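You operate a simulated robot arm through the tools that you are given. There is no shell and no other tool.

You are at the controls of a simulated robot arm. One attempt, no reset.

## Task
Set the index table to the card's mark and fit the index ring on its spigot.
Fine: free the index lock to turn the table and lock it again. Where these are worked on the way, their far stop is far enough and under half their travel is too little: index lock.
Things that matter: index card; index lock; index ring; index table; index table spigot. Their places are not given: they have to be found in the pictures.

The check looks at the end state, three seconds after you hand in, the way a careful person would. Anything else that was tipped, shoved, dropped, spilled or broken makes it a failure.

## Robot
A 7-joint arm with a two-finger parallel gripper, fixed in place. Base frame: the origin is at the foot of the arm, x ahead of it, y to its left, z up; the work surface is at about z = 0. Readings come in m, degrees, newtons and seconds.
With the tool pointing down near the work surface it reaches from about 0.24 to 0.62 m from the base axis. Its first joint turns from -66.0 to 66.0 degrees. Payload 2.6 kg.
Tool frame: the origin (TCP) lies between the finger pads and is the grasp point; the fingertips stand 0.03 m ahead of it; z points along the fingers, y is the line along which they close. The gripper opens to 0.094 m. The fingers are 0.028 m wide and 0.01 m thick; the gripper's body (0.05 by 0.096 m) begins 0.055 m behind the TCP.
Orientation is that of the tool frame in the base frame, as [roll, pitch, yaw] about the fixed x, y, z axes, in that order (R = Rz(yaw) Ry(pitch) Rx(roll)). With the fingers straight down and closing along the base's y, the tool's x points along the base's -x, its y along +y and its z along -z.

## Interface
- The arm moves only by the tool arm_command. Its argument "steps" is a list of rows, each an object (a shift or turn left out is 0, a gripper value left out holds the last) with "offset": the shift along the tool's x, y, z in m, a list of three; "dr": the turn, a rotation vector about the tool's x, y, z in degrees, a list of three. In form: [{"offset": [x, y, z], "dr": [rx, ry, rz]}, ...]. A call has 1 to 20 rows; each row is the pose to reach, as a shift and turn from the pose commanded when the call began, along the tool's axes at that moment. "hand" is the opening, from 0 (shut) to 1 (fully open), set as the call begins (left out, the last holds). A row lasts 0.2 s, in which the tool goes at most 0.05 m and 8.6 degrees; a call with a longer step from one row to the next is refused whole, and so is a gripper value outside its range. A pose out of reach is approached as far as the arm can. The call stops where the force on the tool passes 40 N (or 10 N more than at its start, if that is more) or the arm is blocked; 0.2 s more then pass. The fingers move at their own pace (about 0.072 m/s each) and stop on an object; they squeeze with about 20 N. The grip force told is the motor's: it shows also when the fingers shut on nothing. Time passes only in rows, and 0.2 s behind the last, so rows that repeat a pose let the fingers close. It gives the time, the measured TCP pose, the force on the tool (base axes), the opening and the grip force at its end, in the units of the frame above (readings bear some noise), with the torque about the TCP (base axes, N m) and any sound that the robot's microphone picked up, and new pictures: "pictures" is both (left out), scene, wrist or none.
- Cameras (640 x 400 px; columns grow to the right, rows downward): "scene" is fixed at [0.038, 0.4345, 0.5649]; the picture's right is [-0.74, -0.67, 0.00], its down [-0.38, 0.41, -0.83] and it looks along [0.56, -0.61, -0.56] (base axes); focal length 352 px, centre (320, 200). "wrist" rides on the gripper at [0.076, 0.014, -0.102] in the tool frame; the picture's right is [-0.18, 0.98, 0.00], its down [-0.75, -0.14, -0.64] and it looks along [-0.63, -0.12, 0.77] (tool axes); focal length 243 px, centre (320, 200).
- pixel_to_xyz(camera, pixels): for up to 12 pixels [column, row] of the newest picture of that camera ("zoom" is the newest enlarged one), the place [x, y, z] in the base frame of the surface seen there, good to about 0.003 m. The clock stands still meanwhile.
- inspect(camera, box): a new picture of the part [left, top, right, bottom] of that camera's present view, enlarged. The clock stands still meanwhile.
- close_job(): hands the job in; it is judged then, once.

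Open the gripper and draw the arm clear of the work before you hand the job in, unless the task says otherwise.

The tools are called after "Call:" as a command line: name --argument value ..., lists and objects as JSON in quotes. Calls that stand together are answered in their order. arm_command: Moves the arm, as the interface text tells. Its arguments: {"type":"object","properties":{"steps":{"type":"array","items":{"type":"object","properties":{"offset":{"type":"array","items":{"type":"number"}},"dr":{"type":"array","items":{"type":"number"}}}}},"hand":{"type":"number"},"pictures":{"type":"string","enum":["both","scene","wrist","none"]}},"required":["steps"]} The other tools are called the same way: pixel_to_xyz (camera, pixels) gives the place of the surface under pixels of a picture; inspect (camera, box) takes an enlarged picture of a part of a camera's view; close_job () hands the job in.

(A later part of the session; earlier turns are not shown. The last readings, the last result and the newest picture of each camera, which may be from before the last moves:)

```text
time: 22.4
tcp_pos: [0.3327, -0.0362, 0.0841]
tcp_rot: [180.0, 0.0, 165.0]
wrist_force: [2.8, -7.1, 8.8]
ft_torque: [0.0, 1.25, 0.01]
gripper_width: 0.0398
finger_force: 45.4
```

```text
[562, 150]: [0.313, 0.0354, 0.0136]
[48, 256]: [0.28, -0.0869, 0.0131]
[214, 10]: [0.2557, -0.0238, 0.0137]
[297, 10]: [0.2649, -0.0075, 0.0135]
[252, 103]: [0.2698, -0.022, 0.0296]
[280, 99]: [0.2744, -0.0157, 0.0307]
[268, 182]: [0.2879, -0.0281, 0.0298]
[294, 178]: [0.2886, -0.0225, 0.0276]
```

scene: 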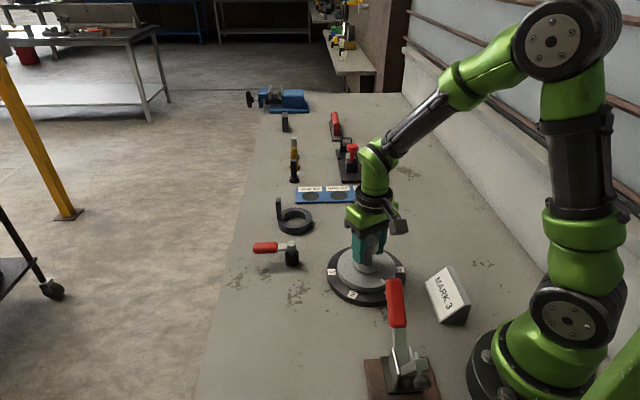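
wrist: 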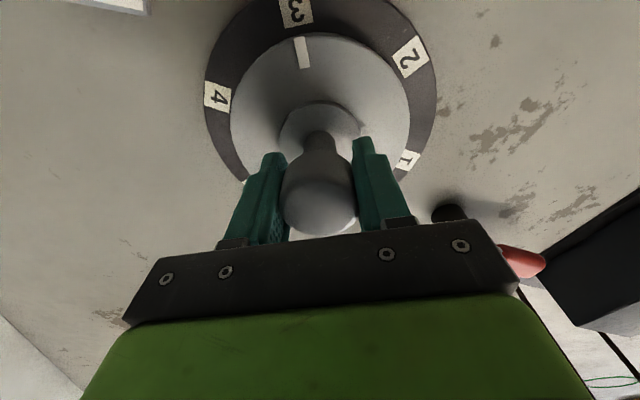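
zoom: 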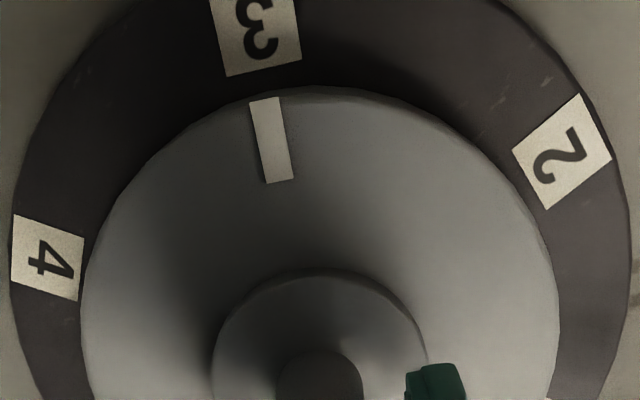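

Pointer (≈165.3°) and mark 3 (≈164.8°) coincide within measurement noise. I'll open the gripper and rise off the knob, then recheck.

Call:
arm_command --steps '[{"offset": [0, 0, 0]}, {"offset": [0, 0, 0]}, {"offset": [0, 0, 0]}, {"offset": [0, 0, 0]}, {"offset": [0, 0, -0.03]}, {"offset": [0, 0, -0.07]}, {"offset": [0, 0, -0.11]}, {"offset": [0, 0, -0.15]}, {"offset": [0, 0, -0.15]}]' --hand 1

Call:
inspect --camera "wrist" --box '[240, 0, 400, 140]'

```text
time: 24.4
tcp_pos: [0.3316, -0.0352, 0.2361]
tcp_rot: [179.9, 0.0, 164.9]
wrist_force: [-0.6, 0.2, 0.7]
ft_torque: [-0.01, 0.02, 0.01]
gripper_width: 0.094
finger_force: 0.0
```

scene: 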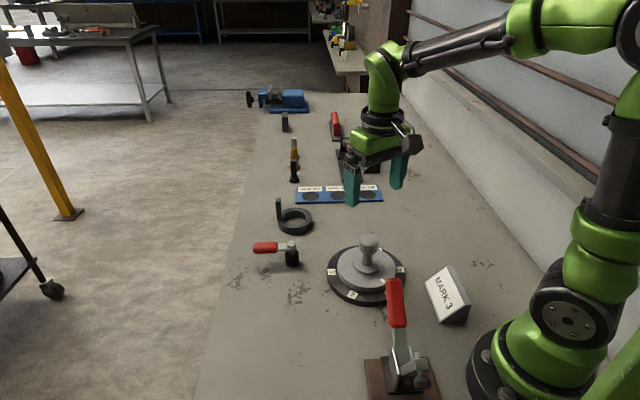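
wrist: 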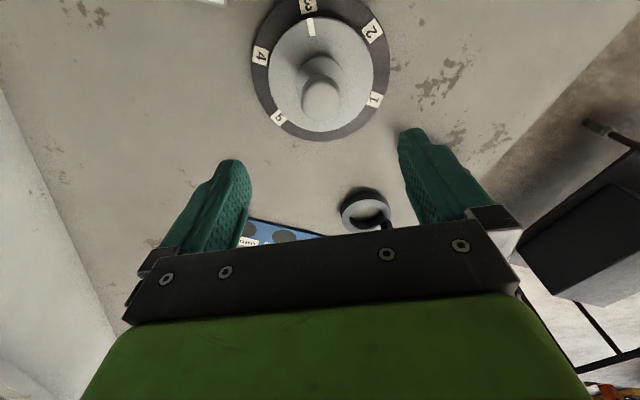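

```text
2.86 times, centred on (320, 70) of wrist
```

zoom: 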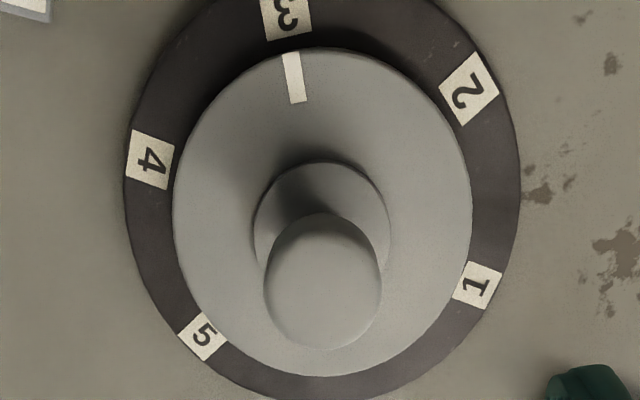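

The table is set at mark 3 with the pointer matching label 3. Now I'll go back to the lever (handle near (0.522,0.083)), turning the gripper to yaw 44° on the way at z≈0.236.

Call:
arm_command --steps '[{"offset": [-0.0102, 0.0109, 0], "dr": [0, 0, 8]}, {"offset": [-0.0204, 0.0218, 0], "dr": [0, 0, 16]}, {"offset": [-0.0306, 0.0327, 0], "dr": [0, 0, 24]}, {"offset": [-0.0408, 0.0437, 0], "dr": [0, 0, 32]}, {"offset": [-0.051, 0.0546, 0], "dr": [0, 0, 40]}, {"offset": [-0.0612, 0.0655, 0], "dr": [0, 0, 48]}, {"offset": [-0.0714, 0.0764, 0], "dr": [0, 0, 56]}, {"offset": [-0.0816, 0.0873, 0], "dr": [0, 0, 64]}, {"offset": [-0.0918, 0.0982, 0], "dr": [0, 0, 72]}, {"offset": [-0.102, 0.1091, 0], "dr": [0, 0, 80]}, {"offset": [-0.1122, 0.12, 0], "dr": [0, 0, 88]}, {"offset": [-0.1224, 0.131, 0.01], "dr": [0, 0, 96]}, {"offset": [-0.1326, 0.1419, 0.03], "dr": [0, 0, 104]}, {"offset": [-0.1428, 0.1528, 0.05], "dr": [0, 0, 112]}, {"offset": [-0.153, 0.1637, 0.07], "dr": [0, 0, 120]}, {"offset": [-0.153, 0.1637, 0.07], "dr": [0, 0, 121]}, {"offset": [-0.153, 0.1637, 0.07], "dr": [0, 0, 121]}]'

```text
time: 28.0
tcp_pos: [0.5204, 0.0831, 0.1651]
tcp_rot: [-180.0, 0.0, 43.9]
wrist_force: [0.2, 0.4, -0.1]
ft_torque: [0.03, 0.03, 0.02]
gripper_width: 0.0941
finger_force: 0.1
```

scene: 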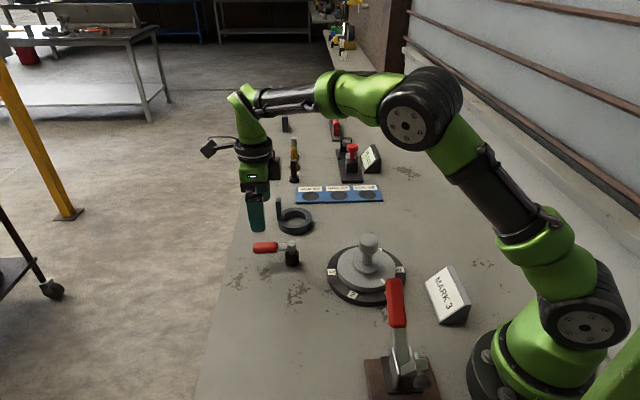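
wrist: 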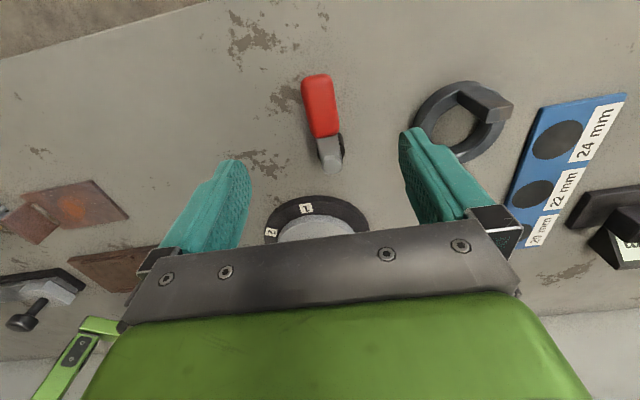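

The lever handle is between the fingers at wrist (320,105). I'll measure its axis before descending.

Call:
pixel_to_xyz --camera "wrist" --pixels '[[316, 82], [320, 105], [326, 128], [328, 150], [332, 165], [307, 105], [335, 108]]'

```text
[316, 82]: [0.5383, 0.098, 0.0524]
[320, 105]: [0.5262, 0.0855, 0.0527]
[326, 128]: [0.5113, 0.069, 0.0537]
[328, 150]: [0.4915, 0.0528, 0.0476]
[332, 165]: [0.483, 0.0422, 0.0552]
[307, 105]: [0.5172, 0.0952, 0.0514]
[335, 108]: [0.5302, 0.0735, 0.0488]
```

The handle centreline passes (0.522,0.084) at 45°, right under the TCP. I'll descend to z≈0.05 and then narrow the fingers.

Call:
arm_command --steps '[{"offset": [0, 0, 0.03]}, {"offset": [0, 0, 0.06]}, {"offset": [0, 0, 0.085]}, {"offset": [0, 0, 0.105]}, {"offset": [0, 0, 0.115]}, {"offset": [0, 0, 0.115]}]' --hand 0.7 --pictures "none"

Call:
arm_command --steps '[{"offset": [0, 0, 0]}, {"offset": [0, 0, 0]}, {"offset": [0, 0, 0]}]' --hand 0.36

```text
time: 29.4
tcp_pos: [0.5221, 0.0831, 0.0491]
tcp_rot: [-180.0, 0.1, 44.0]
wrist_force: [0.4, 0.4, -0.9]
ft_torque: [0.0, 0.01, -0.01]
gripper_width: 0.066
finger_force: 0.0
```

```text
time: 30.2
tcp_pos: [0.522, 0.084, 0.0496]
tcp_rot: [-179.9, 0.0, 44.0]
wrist_force: [0.3, -0.4, 0.0]
ft_torque: [0.0, 0.02, 0.01]
gripper_width: 0.0338
finger_force: 0.1
```

scene: 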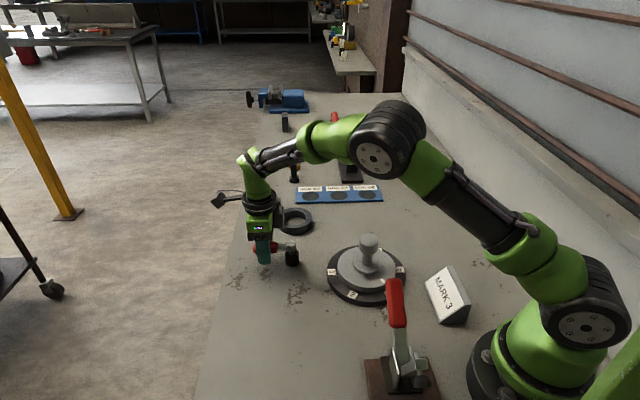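
wrist: 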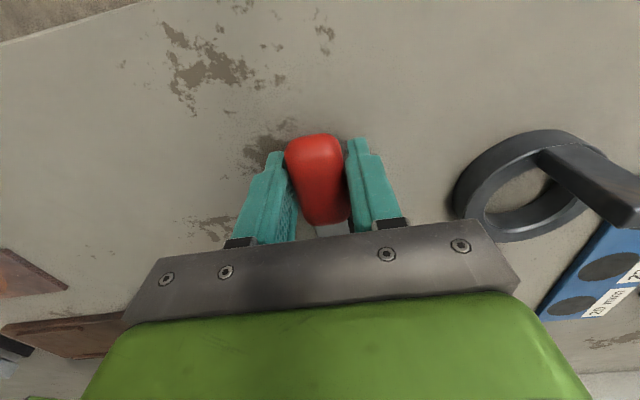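

The fingers straddle the handle again. I'll swing it back counter-clockwise about the pivot, 72° first.

Call:
arm_command --steps '[{"offset": [-0.0003, -0.0063, 0], "dr": [0, 0, -6]}, {"offset": [-0.0013, -0.0125, 0], "dr": [0, 0, -12]}, {"offset": [-0.0029, -0.0185, 0], "dr": [0, 0, -18]}, {"offset": [-0.0052, -0.0244, 0], "dr": [0, 0, -24]}, {"offset": [-0.008, -0.03, 0], "dr": [0, 0, -30]}, {"offset": [-0.0115, -0.0353, 0], "dr": [0, 0, -36]}, {"offset": [-0.0154, -0.0401, 0], "dr": [0, 0, -42]}, {"offset": [-0.0199, -0.0446, 0], "dr": [0, 0, -48]}, {"offset": [-0.0247, -0.0485, 0], "dr": [0, 0, -54]}, {"offset": [-0.03, -0.052, 0], "dr": [0, 0, -60]}, {"offset": [-0.0356, -0.0548, 0], "dr": [0, 0, -66]}, {"offset": [-0.0415, -0.0571, 0], "dr": [0, 0, -72]}]'

```text
time: 32.8
tcp_pos: [0.4533, 0.0946, 0.0509]
tcp_rot: [180.0, -0.1, 116.1]
wrist_force: [0.3, 0.2, 0.1]
ft_torque: [0.02, 0.02, 0.02]
gripper_width: 0.0342
finger_force: 0.2
```

scene: 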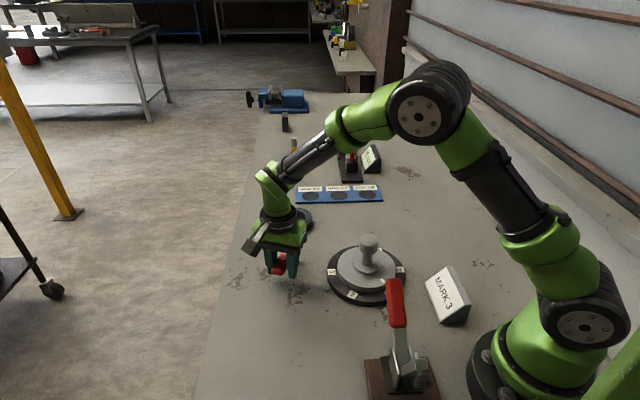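
wrist: 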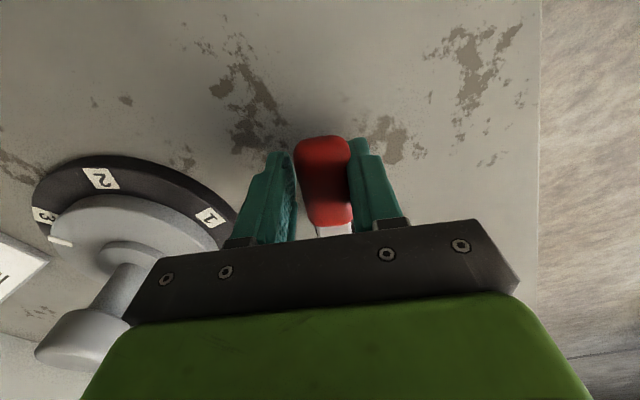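

Pointer is still at mark 3 in the wrist view (60,240). I'll continue the lever to its closed stop, in small steps.

Call:
arm_command --steps '[{"offset": [-0.00015, -0.0042, 0], "dr": [0, 0, -4]}, {"offset": [-0.0006, -0.00835, 0], "dr": [0, 0, -8]}, {"offset": [-0.0013, -0.01247, 0], "dr": [0, 0, -12]}, {"offset": [-0.0023, -0.01654, 0], "dr": [0, 0, -16]}, {"offset": [-0.0036, -0.0205, 0], "dr": [0, 0, -20]}, {"offset": [-0.0046, -0.0229, 0], "dr": [0, 0, -22.5]}, {"offset": [-0.0056, -0.0254, 0], "dr": [0, 0, -25]}, {"offset": [-0.0068, -0.0277, 0], "dr": [0, 0, -27.5]}]'

```text
time: 34.6
tcp_pos: [0.4324, 0.0792, 0.0508]
tcp_rot: [179.6, 0.1, 143.6]
wrist_force: [16.6, 13.1, 6.3]
ft_torque: [0.09, -0.23, -0.39]
gripper_width: 0.0447
finger_force: 9.0
```

scene: 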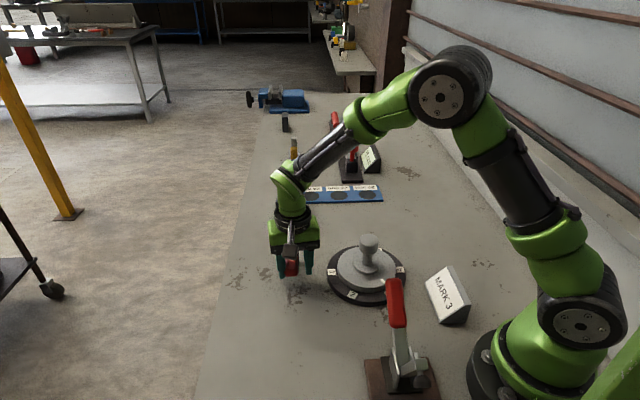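
wrist: 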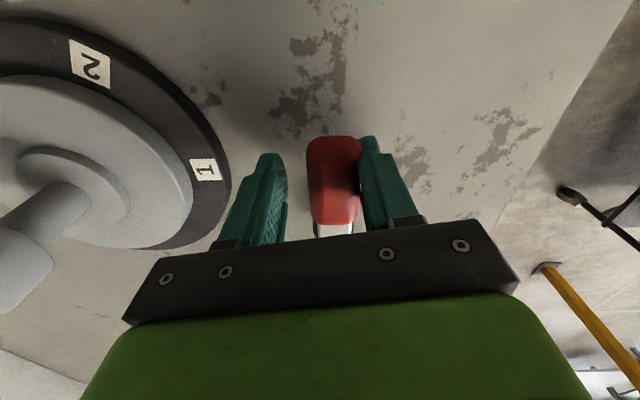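

The closed stop is reached: 21 N and the finger was pushed back. I'll back off 8°, open, and rise clear of the lever.

Call:
arm_command --steps '[{"offset": [-0.00015, 0.0042, 0], "dr": [0, 0, 4]}, {"offset": [-0.0006, 0.00835, 0], "dr": [0, 0, 8]}, {"offset": [-0.0006, 0.00835, 0], "dr": [0, 0, 8]}]' --pictures "none"

Call:
arm_command --steps '[{"offset": [0, 0, 0]}, {"offset": [0, 0, 0]}, {"offset": [0, 0, 0]}, {"offset": [0, 0, -0.03]}, {"offset": [0, 0, -0.07]}, {"offset": [0, 0, -0.11]}, {"offset": [0, 0, -0.15]}, {"offset": [0, 0, -0.19]}, {"offset": [0, 0, -0.19]}]' --hand 1

```text
time: 35.4
tcp_pos: [0.4362, 0.0822, 0.049]
tcp_rot: [-179.7, 0.0, 135.3]
wrist_force: [0.2, 1.3, 0.1]
ft_torque: [-0.02, -0.03, 0.0]
gripper_width: 0.0347
finger_force: 0.8
```

```text
time: 37.4
tcp_pos: [0.437, 0.0872, 0.2365]
tcp_rot: [-180.0, 0.0, 135.6]
wrist_force: [-0.3, 0.0, -0.2]
ft_torque: [-0.02, 0.0, 0.03]
gripper_width: 0.0938
finger_force: 0.1
```

scene: 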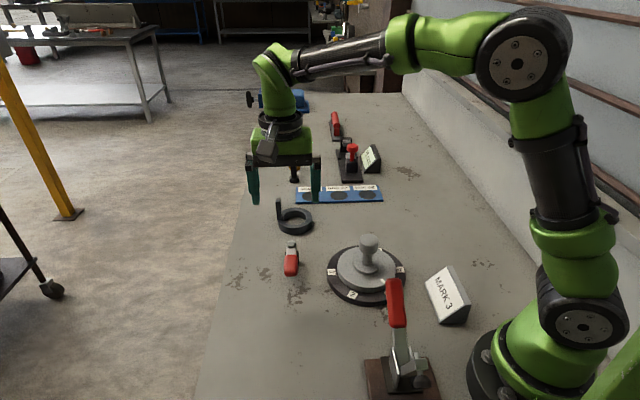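
wrist: 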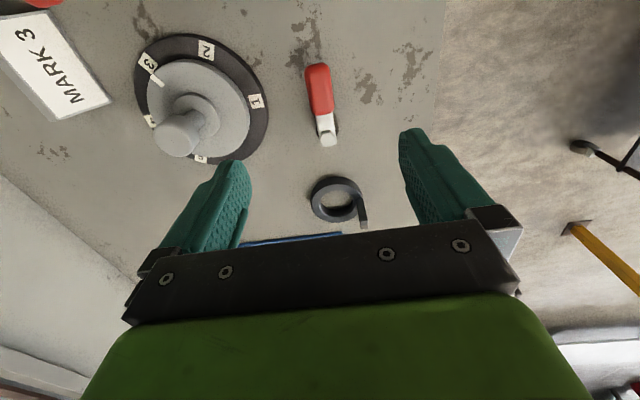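

The lever is back at its original locked angle and the pointer stays at mark 3. Next is the ring: I'll move above it with yaw ≈45° so the tab (on the +x+y side) lies between the fingers.

Call:
arm_command --steps '[{"offset": [-0.0162, 0.0005, 0], "dr": [0, 0, 7.55]}, {"offset": [-0.0324, 0.001, 0], "dr": [0, 0, 15.1]}, {"offset": [-0.0487, 0.0015, 0], "dr": [0, 0, 22.65]}, {"offset": [-0.0649, 0.002, 0], "dr": [0, 0, 30.2]}, {"offset": [-0.0811, 0.0024, 0], "dr": [0, 0, 37.75]}, {"offset": [-0.0973, 0.0029, 0], "dr": [0, 0, 45.3]}, {"offset": [-0.1135, 0.0034, 0], "dr": [0, 0, 52.85]}, {"offset": [-0.1297, 0.0039, 0], "dr": [0, 0, 60.4]}, {"offset": [-0.146, 0.0044, 0.005], "dr": [0, 0, 67.95]}, {"offset": [-0.1622, 0.0049, 0.01], "dr": [0, 0, 75.5]}, {"offset": [-0.1784, 0.0054, 0.02], "dr": [0, 0, 83.05]}, {"offset": [-0.1946, 0.0058, 0.03], "dr": [0, 0, 90.6]}, {"offset": [-0.1946, 0.0058, 0.03], "dr": [0, 0, 90.6]}]'

Call:
inspect --camera "wrist" --box '[240, 20, 400, 180]'

```text
time: 40.2
tcp_pos: [0.5796, -0.0498, 0.209]
tcp_rot: [180.0, 0.0, 44.8]
wrist_force: [-0.1, 0.2, 0.0]
ft_torque: [0.01, 0.02, -0.02]
gripper_width: 0.0939
finger_force: 0.1
```

scene: 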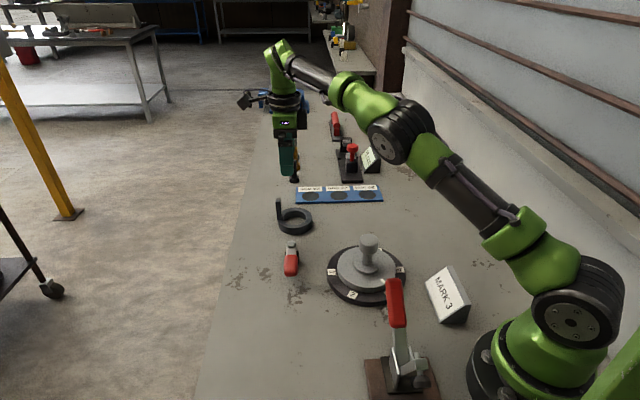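
wrist: 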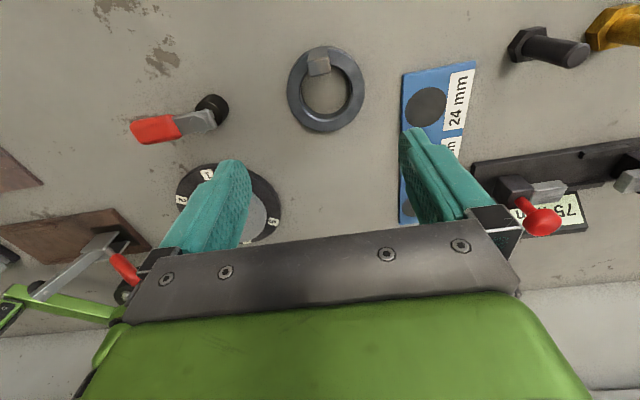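

```text
2.50 times, centred on (320, 100) of wrist
```

zoom: 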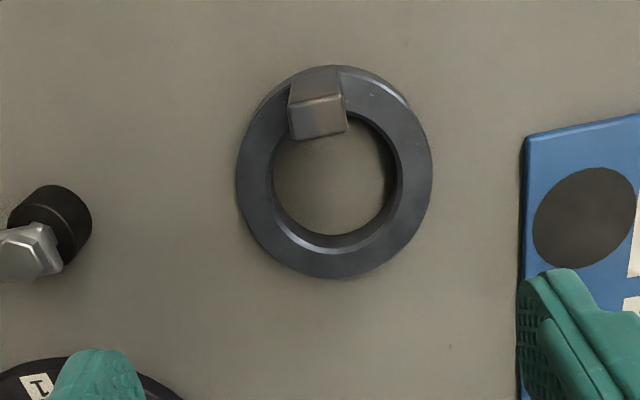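

The ring and its tab (top face near zoom (320,120)) are clearly visible. I'll measure the ring's rims and the tab's corners.

Call:
pixel_to_xyz --camera "zoom" --pixels '[[294, 110], [343, 98], [346, 128], [295, 137], [320, 118], [240, 175], [430, 170], [335, 273], [338, 70], [262, 185], [408, 175], [340, 255]]'

Call:
pixel_to_xyz --camera "zoom" --pixels '[[255, 220], [415, 220], [300, 265], [375, 265], [400, 110], [255, 130], [273, 190], [393, 180], [335, 235], [317, 85], [345, 245], [280, 215]]'

```text
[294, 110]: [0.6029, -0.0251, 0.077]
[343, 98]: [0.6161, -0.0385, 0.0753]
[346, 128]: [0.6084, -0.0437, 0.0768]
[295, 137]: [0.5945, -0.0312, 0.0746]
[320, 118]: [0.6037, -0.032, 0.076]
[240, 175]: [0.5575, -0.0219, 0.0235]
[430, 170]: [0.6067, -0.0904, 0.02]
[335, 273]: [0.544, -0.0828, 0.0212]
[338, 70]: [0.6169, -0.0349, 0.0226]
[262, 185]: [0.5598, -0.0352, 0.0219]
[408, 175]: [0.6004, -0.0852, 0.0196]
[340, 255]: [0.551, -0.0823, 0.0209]
```

```text
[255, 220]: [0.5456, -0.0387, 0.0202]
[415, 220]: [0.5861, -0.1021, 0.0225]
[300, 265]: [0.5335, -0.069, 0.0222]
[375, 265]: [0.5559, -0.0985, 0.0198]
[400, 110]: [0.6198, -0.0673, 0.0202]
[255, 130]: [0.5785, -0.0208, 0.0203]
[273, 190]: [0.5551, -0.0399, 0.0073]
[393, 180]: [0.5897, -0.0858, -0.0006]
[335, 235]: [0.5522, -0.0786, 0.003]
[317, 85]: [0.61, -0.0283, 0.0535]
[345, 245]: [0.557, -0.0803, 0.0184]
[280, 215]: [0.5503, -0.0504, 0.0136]
```

Ring: centre ≈(0.577,-0.061), top z 0.02, R≈0.043; tab: centre ≈(0.6055,-0.0346), ~19 mm tangential × 10 mm radial, top z 0.076, radial direction ≈45°. I'll move over the tab, 4 mm outward, and hover at z≈0.12 to check alignment.

Call:
arm_command --steps '[{"offset": [0.011, 0.0025, 0.02]}, {"offset": [0.022, 0.005, 0.04]}, {"offset": [0.033, 0.0074, 0.06]}, {"offset": [0.033, 0.0074, 0.085]}, {"offset": [0.033, 0.0074, 0.085]}]'

Call:
inspect --camera "wrist" --box '[220, 60, 440, 240]'

```text
time: 41.4
tcp_pos: [0.6052, -0.0318, 0.123]
tcp_rot: [180.0, -0.1, 44.9]
wrist_force: [-0.4, 0.4, 0.2]
ft_torque: [0.01, 0.0, 0.04]
gripper_width: 0.094
finger_force: 0.1
```

scene: 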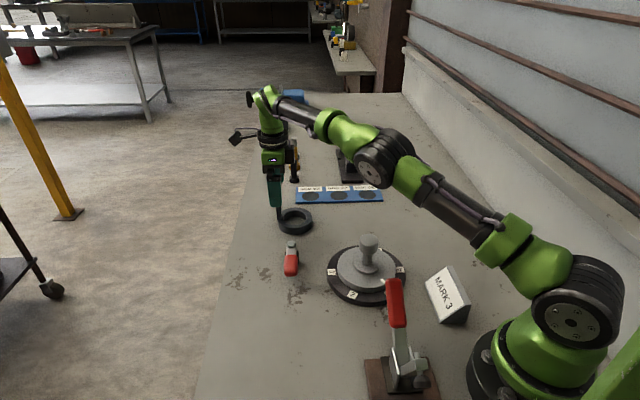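
wrist: 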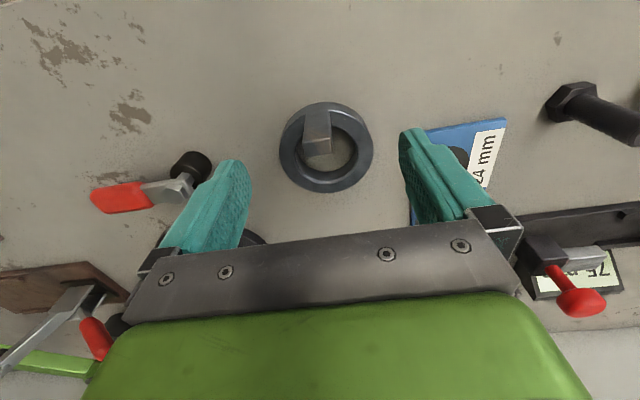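

```text
2.22 times, centred on (330, 150) of wrist
```

zoom: 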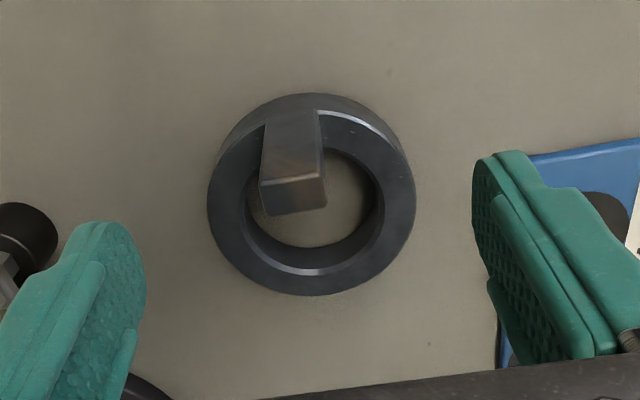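

The tab is between the fingers at wrist (318,140). I'll refine its position in this closer view before descending.

Call:
pixel_to_xyz --camera "zoom" --pixels '[[263, 184], [320, 175], [326, 204], [272, 213], [295, 195], [290, 150], [110, 235], [485, 165], [210, 205], [413, 190], [310, 292], [312, 97]]'

```text
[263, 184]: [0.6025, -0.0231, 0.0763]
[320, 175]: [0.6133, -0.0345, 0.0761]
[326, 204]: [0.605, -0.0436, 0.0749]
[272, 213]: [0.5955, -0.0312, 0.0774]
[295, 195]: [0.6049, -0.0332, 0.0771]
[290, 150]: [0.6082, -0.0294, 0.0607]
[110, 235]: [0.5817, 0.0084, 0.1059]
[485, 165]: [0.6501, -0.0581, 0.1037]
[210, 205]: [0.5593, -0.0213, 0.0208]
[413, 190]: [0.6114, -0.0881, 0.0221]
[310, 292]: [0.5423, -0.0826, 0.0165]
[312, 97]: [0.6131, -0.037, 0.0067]
```

Tab centre (0.604,-0.033) lies within ~1 mm of the finger mid-line and ~3 mm inward of the TCP, as planned. I'll descend to z≈0.058 and close on the tab.

Call:
arm_command --steps '[{"offset": [0, 0, 0.025]}, {"offset": [0, 0, 0.045]}, {"offset": [0, 0, 0.058]}, {"offset": [0, 0, 0.063]}, {"offset": [0, 0, 0.063]}]'

```text
time: 42.6
tcp_pos: [0.6088, -0.031, 0.0599]
tcp_rot: [-180.0, 0.0, 44.9]
wrist_force: [0.0, -0.3, 0.1]
ft_torque: [-0.02, 0.0, 0.04]
gripper_width: 0.0942
finger_force: 0.0
```

scene: 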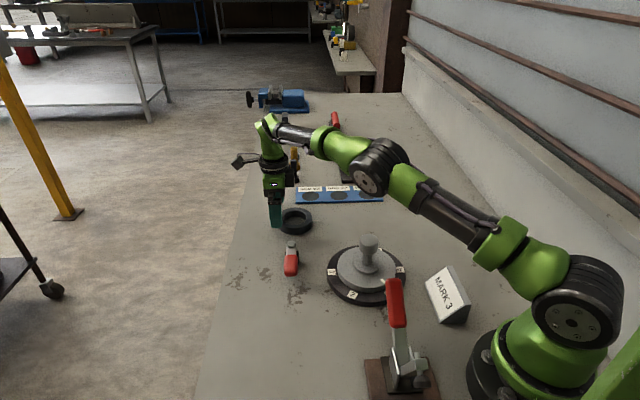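
wrist: 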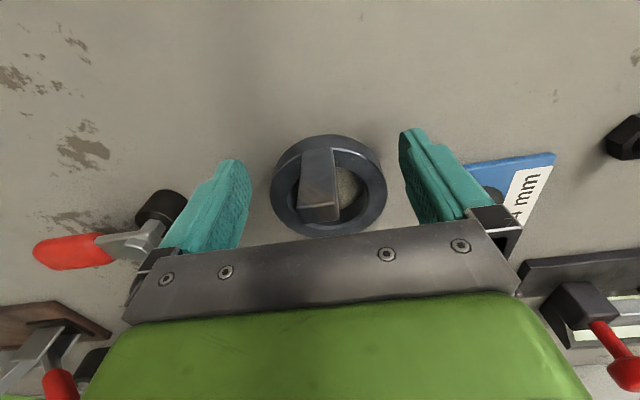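

The tab stands between the fingers at wrist (320,185). I'll close the gripper on it.

Call:
arm_command --steps '[{"offset": [0, 0, 0]}, {"offset": [0, 0, 0]}, {"offset": [0, 0, 0]}, {"offset": [0, 0, 0]}, {"offset": [0, 0, 0]}]' --hand 0

```text
time: 43.8
tcp_pos: [0.6077, -0.0319, 0.0612]
tcp_rot: [-180.0, 0.0, 44.8]
wrist_force: [-2.5, 1.1, 1.4]
ft_torque: [-0.29, 0.22, -0.19]
gripper_width: 0.0201
finger_force: 19.6
```

scene: 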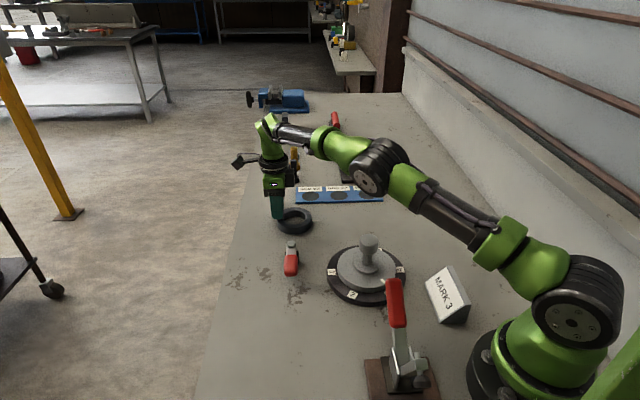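
wrist: 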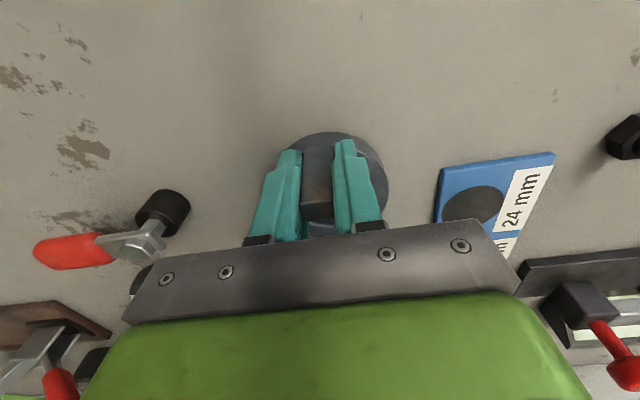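

Gripped at 0.0201 m width, 20 N. I'll lift gently and check that the ring hangs level.

Call:
arm_command --steps '[{"offset": [0, 0, -0.005]}, {"offset": [0, 0, -0.012]}, {"offset": [0, 0, -0.022]}, {"offset": [0, 0, -0.035]}, {"offset": [0, 0, -0.05]}, {"offset": [0, 0, -0.05]}]'

Call:
inspect --camera "scene" --box '[230, 110, 350, 250]'

```text
time: 45.2
tcp_pos: [0.6065, -0.0315, 0.111]
tcp_rot: [180.0, 0.0, 44.9]
wrist_force: [0.2, -0.9, -6.0]
ft_torque: [0.17, -0.16, -0.03]
gripper_width: 0.02
finger_force: 20.3
```

scene: 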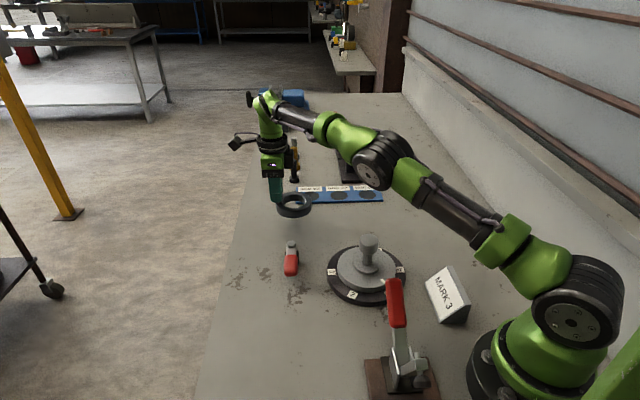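
wrist: 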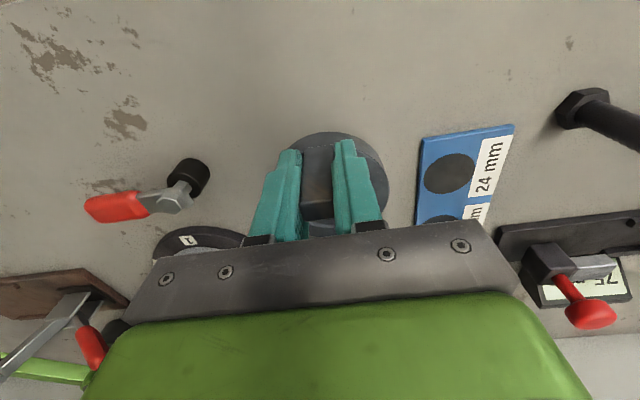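

```text
2.86 times, centred on (290, 180) of scene
```

zoom: 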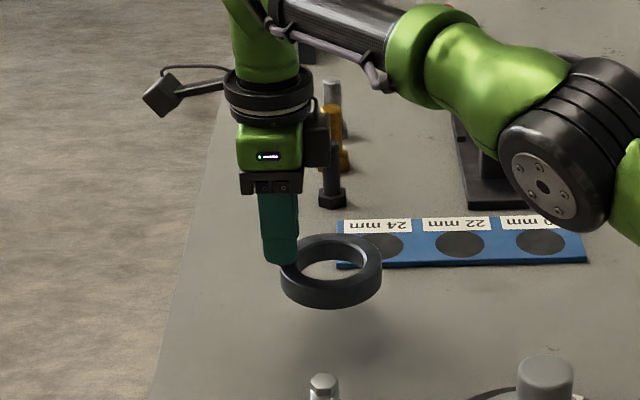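

The ring hangs level with about 6 N weight. I'll raise it to TCP z≈0.21 and carry it smoothly so its centre comes over the spigot (TCP target ≈(0.362,-0.007)).

Call:
arm_command --steps '[{"offset": [0, 0, -0.02]}, {"offset": [0, 0, -0.045]}, {"offset": [0, 0, -0.07]}, {"offset": [0, 0, -0.09]}, {"offset": [-0.005, -0.006, -0.1]}, {"offset": [-0.015, -0.018, -0.1]}, {"offset": [-0.03, -0.0365, -0.1]}, {"offset": [-0.045, -0.0548, -0.1]}, {"offset": [-0.06, -0.073, -0.1]}, {"offset": [-0.075, -0.0913, -0.1]}, {"offset": [-0.09, -0.1096, -0.1]}, {"offset": [-0.105, -0.1278, -0.1]}, {"offset": [-0.12, -0.1461, -0.1]}, {"offset": [-0.135, -0.1643, -0.1]}, {"offset": [-0.147, -0.179, -0.1]}, {"offset": [-0.154, -0.1875, -0.1]}, {"offset": [-0.1567, -0.1908, -0.1]}, {"offset": [-0.1567, -0.1908, -0.1]}, {"offset": [-0.1567, -0.1908, -0.1]}]'

Call:
inspect --camera "scene" --box '[300, 150, 440, 310]'

Call:
inspect --camera "wrist" --box '[220, 60, 440, 250]'

```text
time: 49.2
tcp_pos: [0.5612, -0.015, 0.2813]
tcp_rot: [-179.8, 0.0, 44.9]
wrist_force: [0.1, 0.1, -7.2]
ft_torque: [0.18, -0.16, -0.05]
gripper_width: 0.02
finger_force: 20.4
out of reach, approached as far as the arm can: row 3, 4, 5, 6, 7, 8, 9, 10, 11, 12, 13, 14, 15, 16, 17, 18, 19
```

scene: 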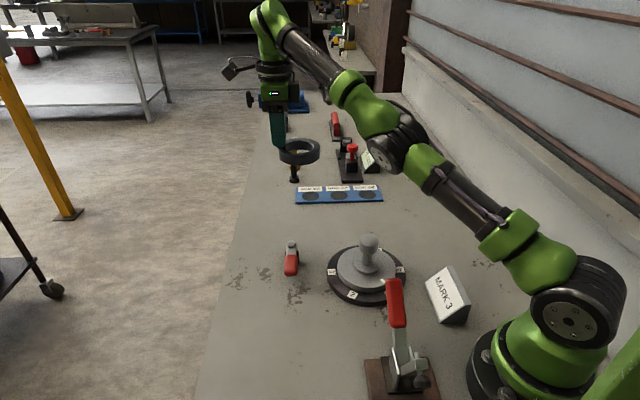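
wrist: 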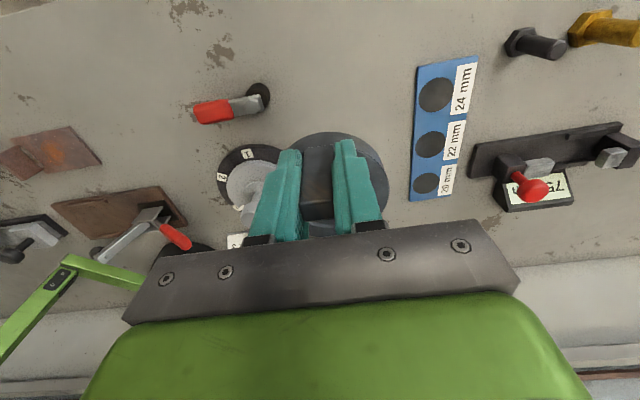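

```text
2.50 times, centred on (370, 230) of scene
```

zoom: 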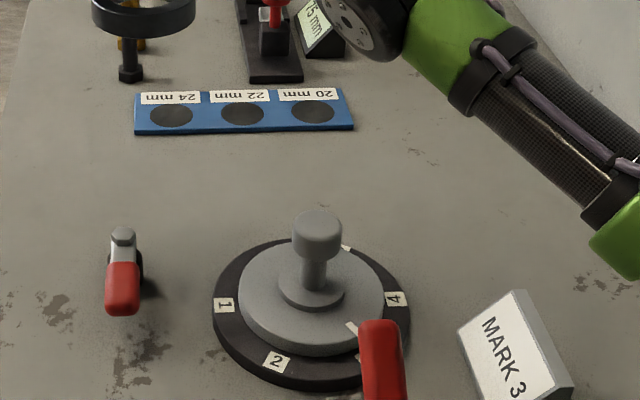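

```text
2.11 times, centred on (330, 155) of wrist
```

zoom: 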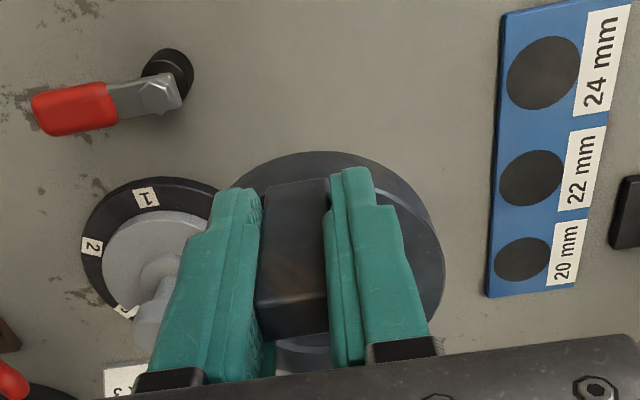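

The lift went out of reach at x≈0.61 and the arm stopped at (0.561,-0.015,0.281), still holding the ring level. I'll give one hold row to learn from where the next offsets will count.

Call:
arm_command --steps '[{"offset": [0, 0, 0]}]'

```text
time: 49.6
tcp_pos: [0.562, -0.0134, 0.2809]
tcp_rot: [-179.9, 0.0, 44.8]
wrist_force: [-0.3, 0.3, -7.3]
ft_torque: [0.16, -0.17, 0.02]
gripper_width: 0.02
finger_force: 19.5
```

scene: 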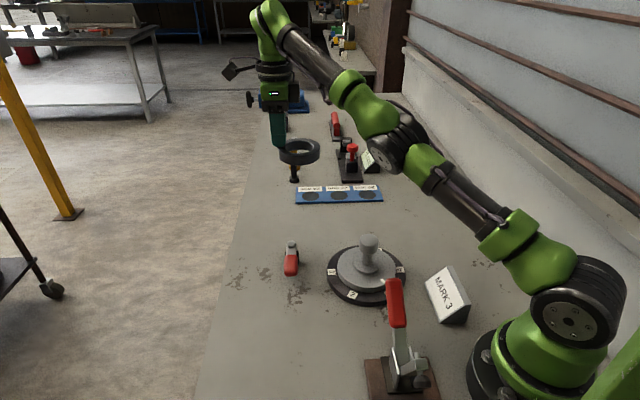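
wrist: 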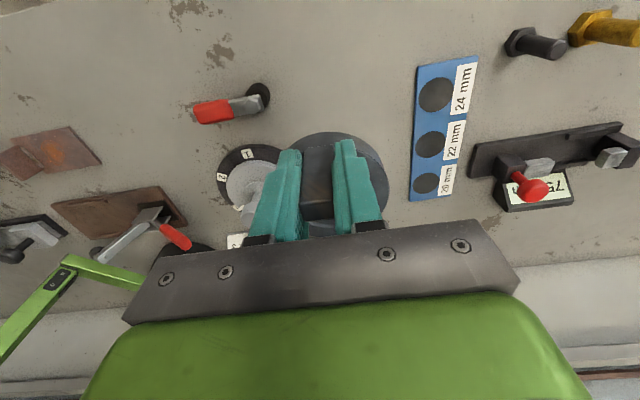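

The commanded pose now equals the present one and is in reach. I'll draw inward toward the table in small even steps, descending gradually.

Call:
arm_command --steps '[{"offset": [-0.006, -0.0064, 0.0]}, {"offset": [-0.016, -0.0171, 0.003]}, {"offset": [-0.028, -0.03, 0.008]}, {"offset": [-0.04, -0.0428, 0.014]}]' --pictures "none"

```text
time: 50.6
tcp_pos: [0.5552, -0.0176, 0.2907]
tcp_rot: [-180.0, 0.1, 44.9]
wrist_force: [0.1, 0.3, -7.1]
ft_torque: [0.15, -0.15, 0.0]
gripper_width: 0.0202
finger_force: 20.4
out of reach, approached as far as the arm can: row 1, 2, 3, 4
```

Moving inward was refused as out of reach while the tool slid upward, so a joint seems to be at its limit at this stretched pose. I'll try a straight-down move, which should bend the elbow; the space below the ring is clear down to about z 0.22.

Call:
arm_command --steps '[{"offset": [0, 0, 0.01]}, {"offset": [0, 0, 0.02]}, {"offset": [0, 0, 0.035]}, {"offset": [0, 0, 0.05]}]' --pictures "scene"

```text
time: 51.6
tcp_pos: [0.571, -0.0176, 0.257]
tcp_rot: [-179.8, 0.1, 44.7]
wrist_force: [-0.8, 0.1, -7.1]
ft_torque: [0.18, -0.2, 0.01]
gripper_width: 0.02
finger_force: 19.3
out of reach, approached as far as the arm can: row 1, 2, 3, 4
```

scene: 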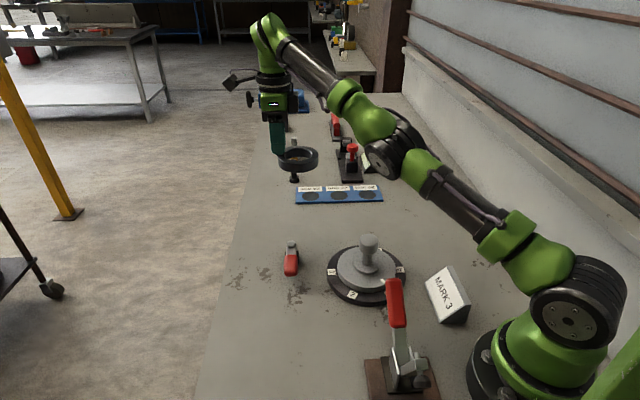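

The tool only slides along one curve, so the elbow likely went through straight to its stop during the stretched lift. I'll reverse that path: stretch outward while going down near the ring's old place, so the elbow folds the right way again.

Call:
arm_command --steps '[{"offset": [0.0128, 0.0155, 0.01]}, {"offset": [0.0255, 0.0311, 0.03]}, {"offset": [0.0347, 0.0431, 0.055]}, {"offset": [0.0404, 0.0516, 0.085]}, {"offset": [0.039, 0.053, 0.115]}, {"offset": [0.034, 0.0508, 0.14]}, {"offset": [0.0262, 0.0445, 0.155]}, {"offset": [0.0163, 0.036, 0.16]}, {"offset": [0.0163, 0.036, 0.16]}]'

```text
time: 53.6
tcp_pos: [0.6122, -0.028, 0.0997]
tcp_rot: [-180.0, 0.1, 44.9]
wrist_force: [-0.4, -0.1, -7.0]
ft_torque: [0.16, -0.18, 0.02]
gripper_width: 0.02
finger_force: 20.0
out of reach, approached as far as the arm can: row 1, 2, 3, 4, 5, 6, 7
```

scene: 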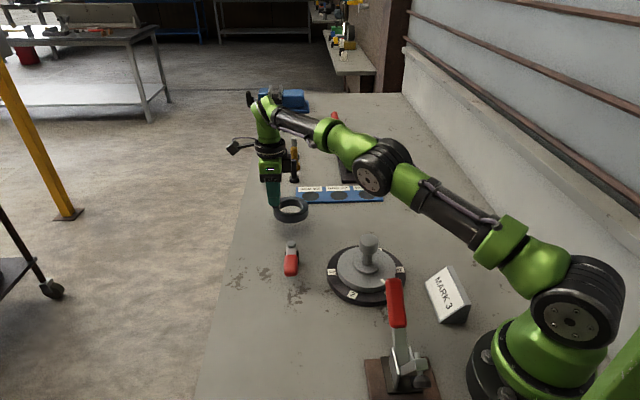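
wrist: 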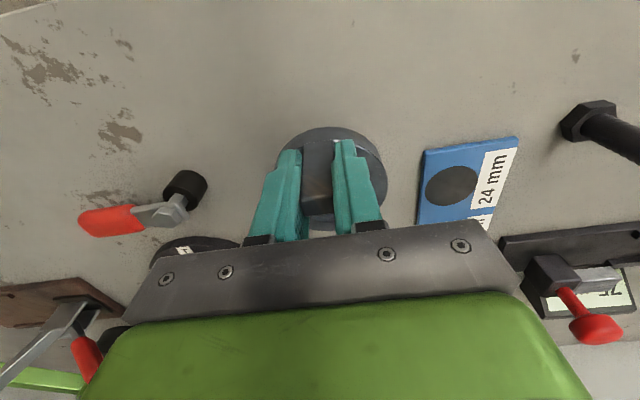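

The arm is back within reach at (0.612,-0.028,0.100). I'll now draw the ring inward at this low height to x≈0.53 before lifting.

Call:
arm_command --steps '[{"offset": [-0.006, -0.0057, 0]}, {"offset": [-0.018, -0.0171, -0.002]}, {"offset": [-0.03, -0.0285, -0.006]}, {"offset": [-0.042, -0.04, -0.012]}, {"offset": [-0.0535, -0.0508, -0.017]}, {"offset": [-0.0595, -0.0565, -0.02]}, {"offset": [-0.0595, -0.0565, -0.02]}]'

```text
time: 55.2
tcp_pos: [0.5258, -0.0325, 0.1189]
tcp_rot: [180.0, 0.0, 44.9]
wrist_force: [0.1, -0.2, -7.2]
ft_torque: [0.16, -0.17, 0.03]
gripper_width: 0.0197
finger_force: 19.9
```

scene: 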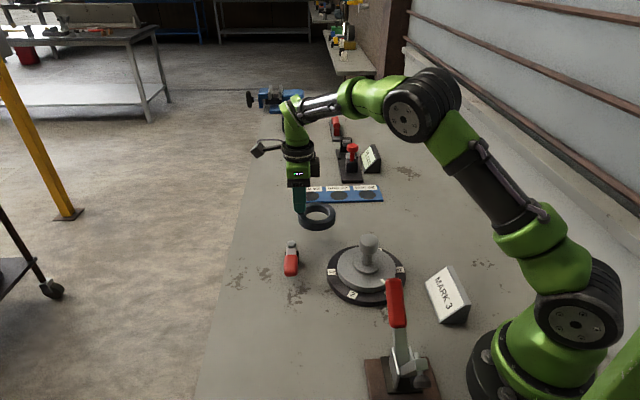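
wrist: 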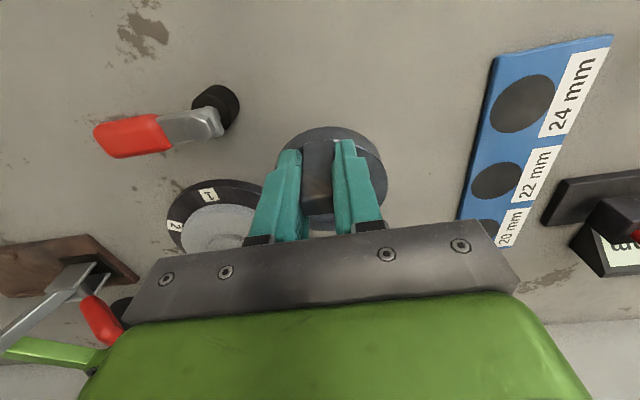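

The elbow is bent properly again and the ring is still level. I'll lift to TCP z≈0.21 and carry the ring over the table (TCP target (0.362,-0.007)).

Call:
arm_command --steps '[{"offset": [0, 0, -0.02]}, {"offset": [0, 0, -0.045]}, {"offset": [0, 0, -0.07]}, {"offset": [-0.004, -0.0054, -0.091]}, {"offset": [-0.014, -0.0191, -0.091]}, {"offset": [-0.028, -0.0382, -0.091]}, {"offset": [-0.042, -0.0572, -0.091]}, {"offset": [-0.056, -0.0763, -0.091]}, {"offset": [-0.07, -0.0954, -0.091]}, {"offset": [-0.082, -0.1117, -0.091]}, {"offset": [-0.092, -0.1254, -0.091]}, {"offset": [-0.0982, -0.1338, -0.091]}, {"offset": [-0.0982, -0.1338, -0.091]}, {"offset": [-0.0982, -0.1338, -0.091]}]'

Call:
inspect --camera "scene" --box '[300, 150, 440, 310]'

Call:
inspect --camera "wrist" --box '[220, 60, 440, 250]'

```text
time: 58.2
tcp_pos: [0.3636, -0.0062, 0.2093]
tcp_rot: [-180.0, -0.1, 44.9]
wrist_force: [-0.3, 1.4, -7.3]
ft_torque: [0.14, -0.14, 0.04]
gripper_width: 0.0199
finger_force: 20.2
```

scene: 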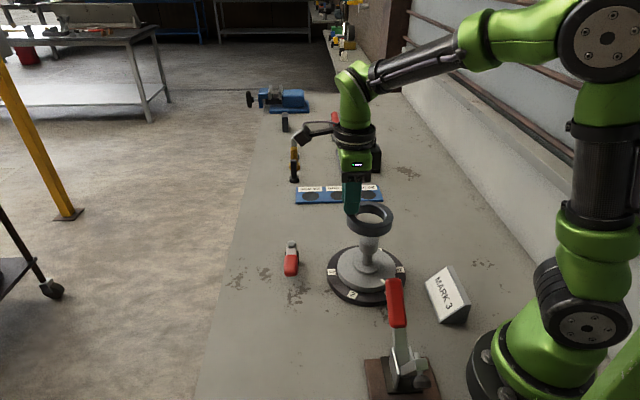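
wrist: 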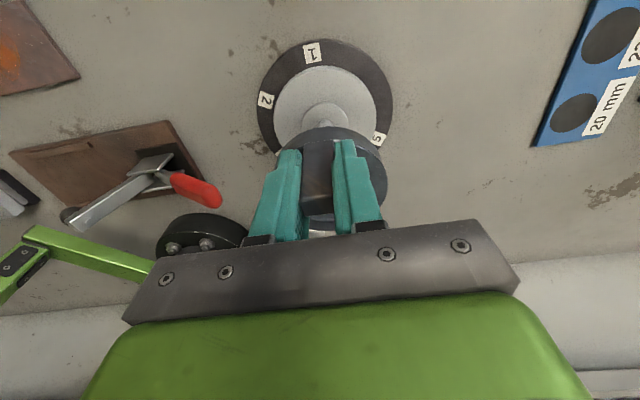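

```text
2.50 times, centred on (370, 230) of scene
```

zoom: 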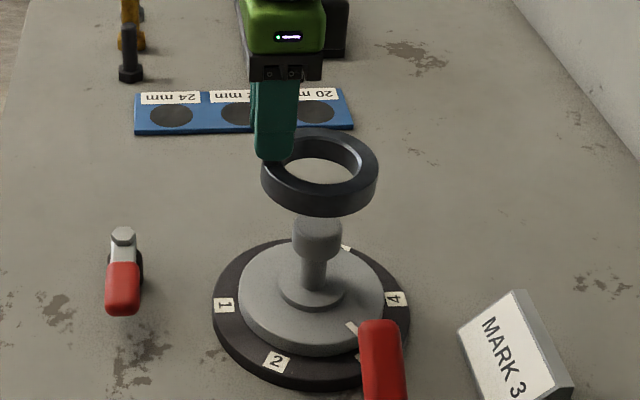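

```text
2.11 times, centred on (330, 155) of wrist
```

zoom: 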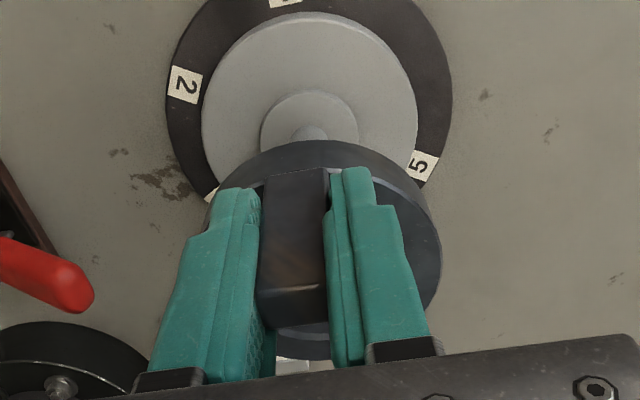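

The ring is over the knob. The scene's horizontal axis measures the offset along tool x, so I'll zoom closely to compare the ring's centre column with the spigot axis.

Call:
inspect --camera "scene" --box '[325, 190, 415, 246]'

Call:
inspect --camera "scene" --box '[325, 230, 415, 286]'

```text
7.11 times, centred on (370, 218) of scene
```

zoom: 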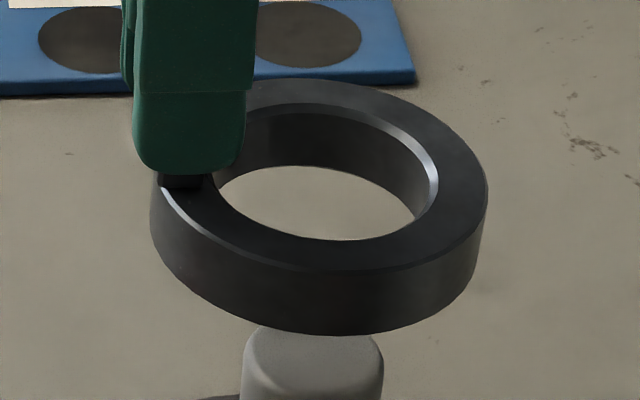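

```text
7.11 times, centred on (370, 258) of scene
```

zoom: 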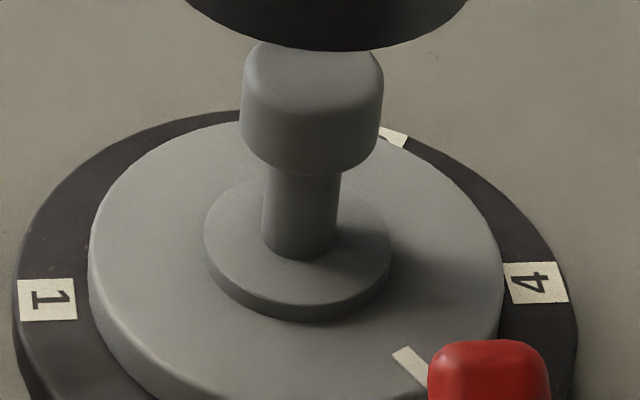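

The comparison suggests the ring sits ≈3 mm too far outward along tool x. I'll shift −3 mm in tool x and lower the ring to just above the knob's top (TCP z≈0.169) to compare them at the same height.

Call:
arm_command --steps '[{"offset": [-0.0015, 0, 0.01]}, {"offset": [-0.003, 0, 0.02]}, {"offset": [-0.003, 0, 0.03]}, {"offset": [-0.003, 0, 0.04]}, {"offset": [-0.003, 0, 0.04]}]'

Call:
inspect --camera "scene" --box '[325, 206, 415, 262]'

Call:
inspect --camera "wrist" --box '[240, 100, 400, 220]'

```text
time: 59.4
tcp_pos: [0.3588, -0.0116, 0.1684]
tcp_rot: [-180.0, 0.0, 44.9]
wrist_force: [-0.1, 1.0, -7.4]
ft_torque: [0.17, -0.13, 0.01]
gripper_width: 0.0199
finger_force: 19.7
```

scene: 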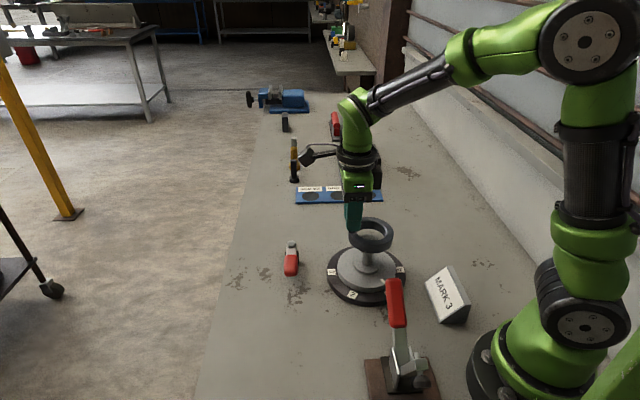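
wrist: 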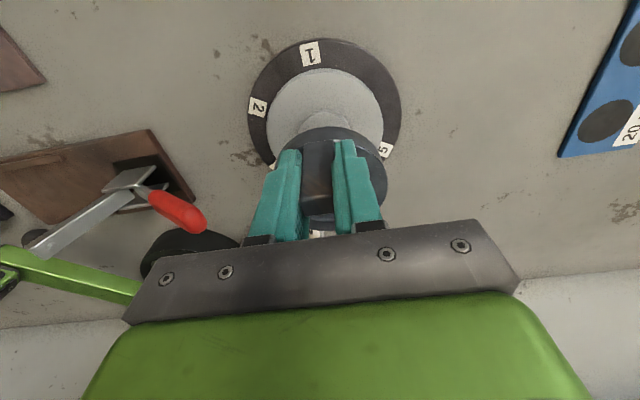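

```text
7.11 times, centred on (370, 234) of scene
```

zoom: 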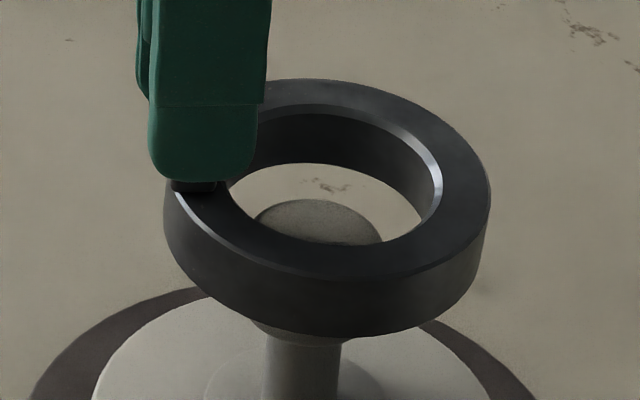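

```text
3.33 times, centred on (320, 160) of wrist
```

zoom: 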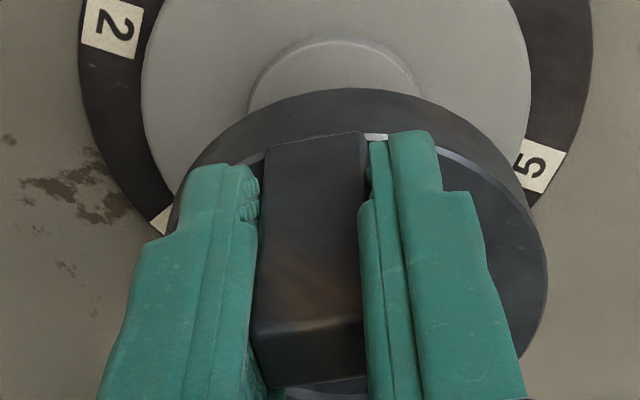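

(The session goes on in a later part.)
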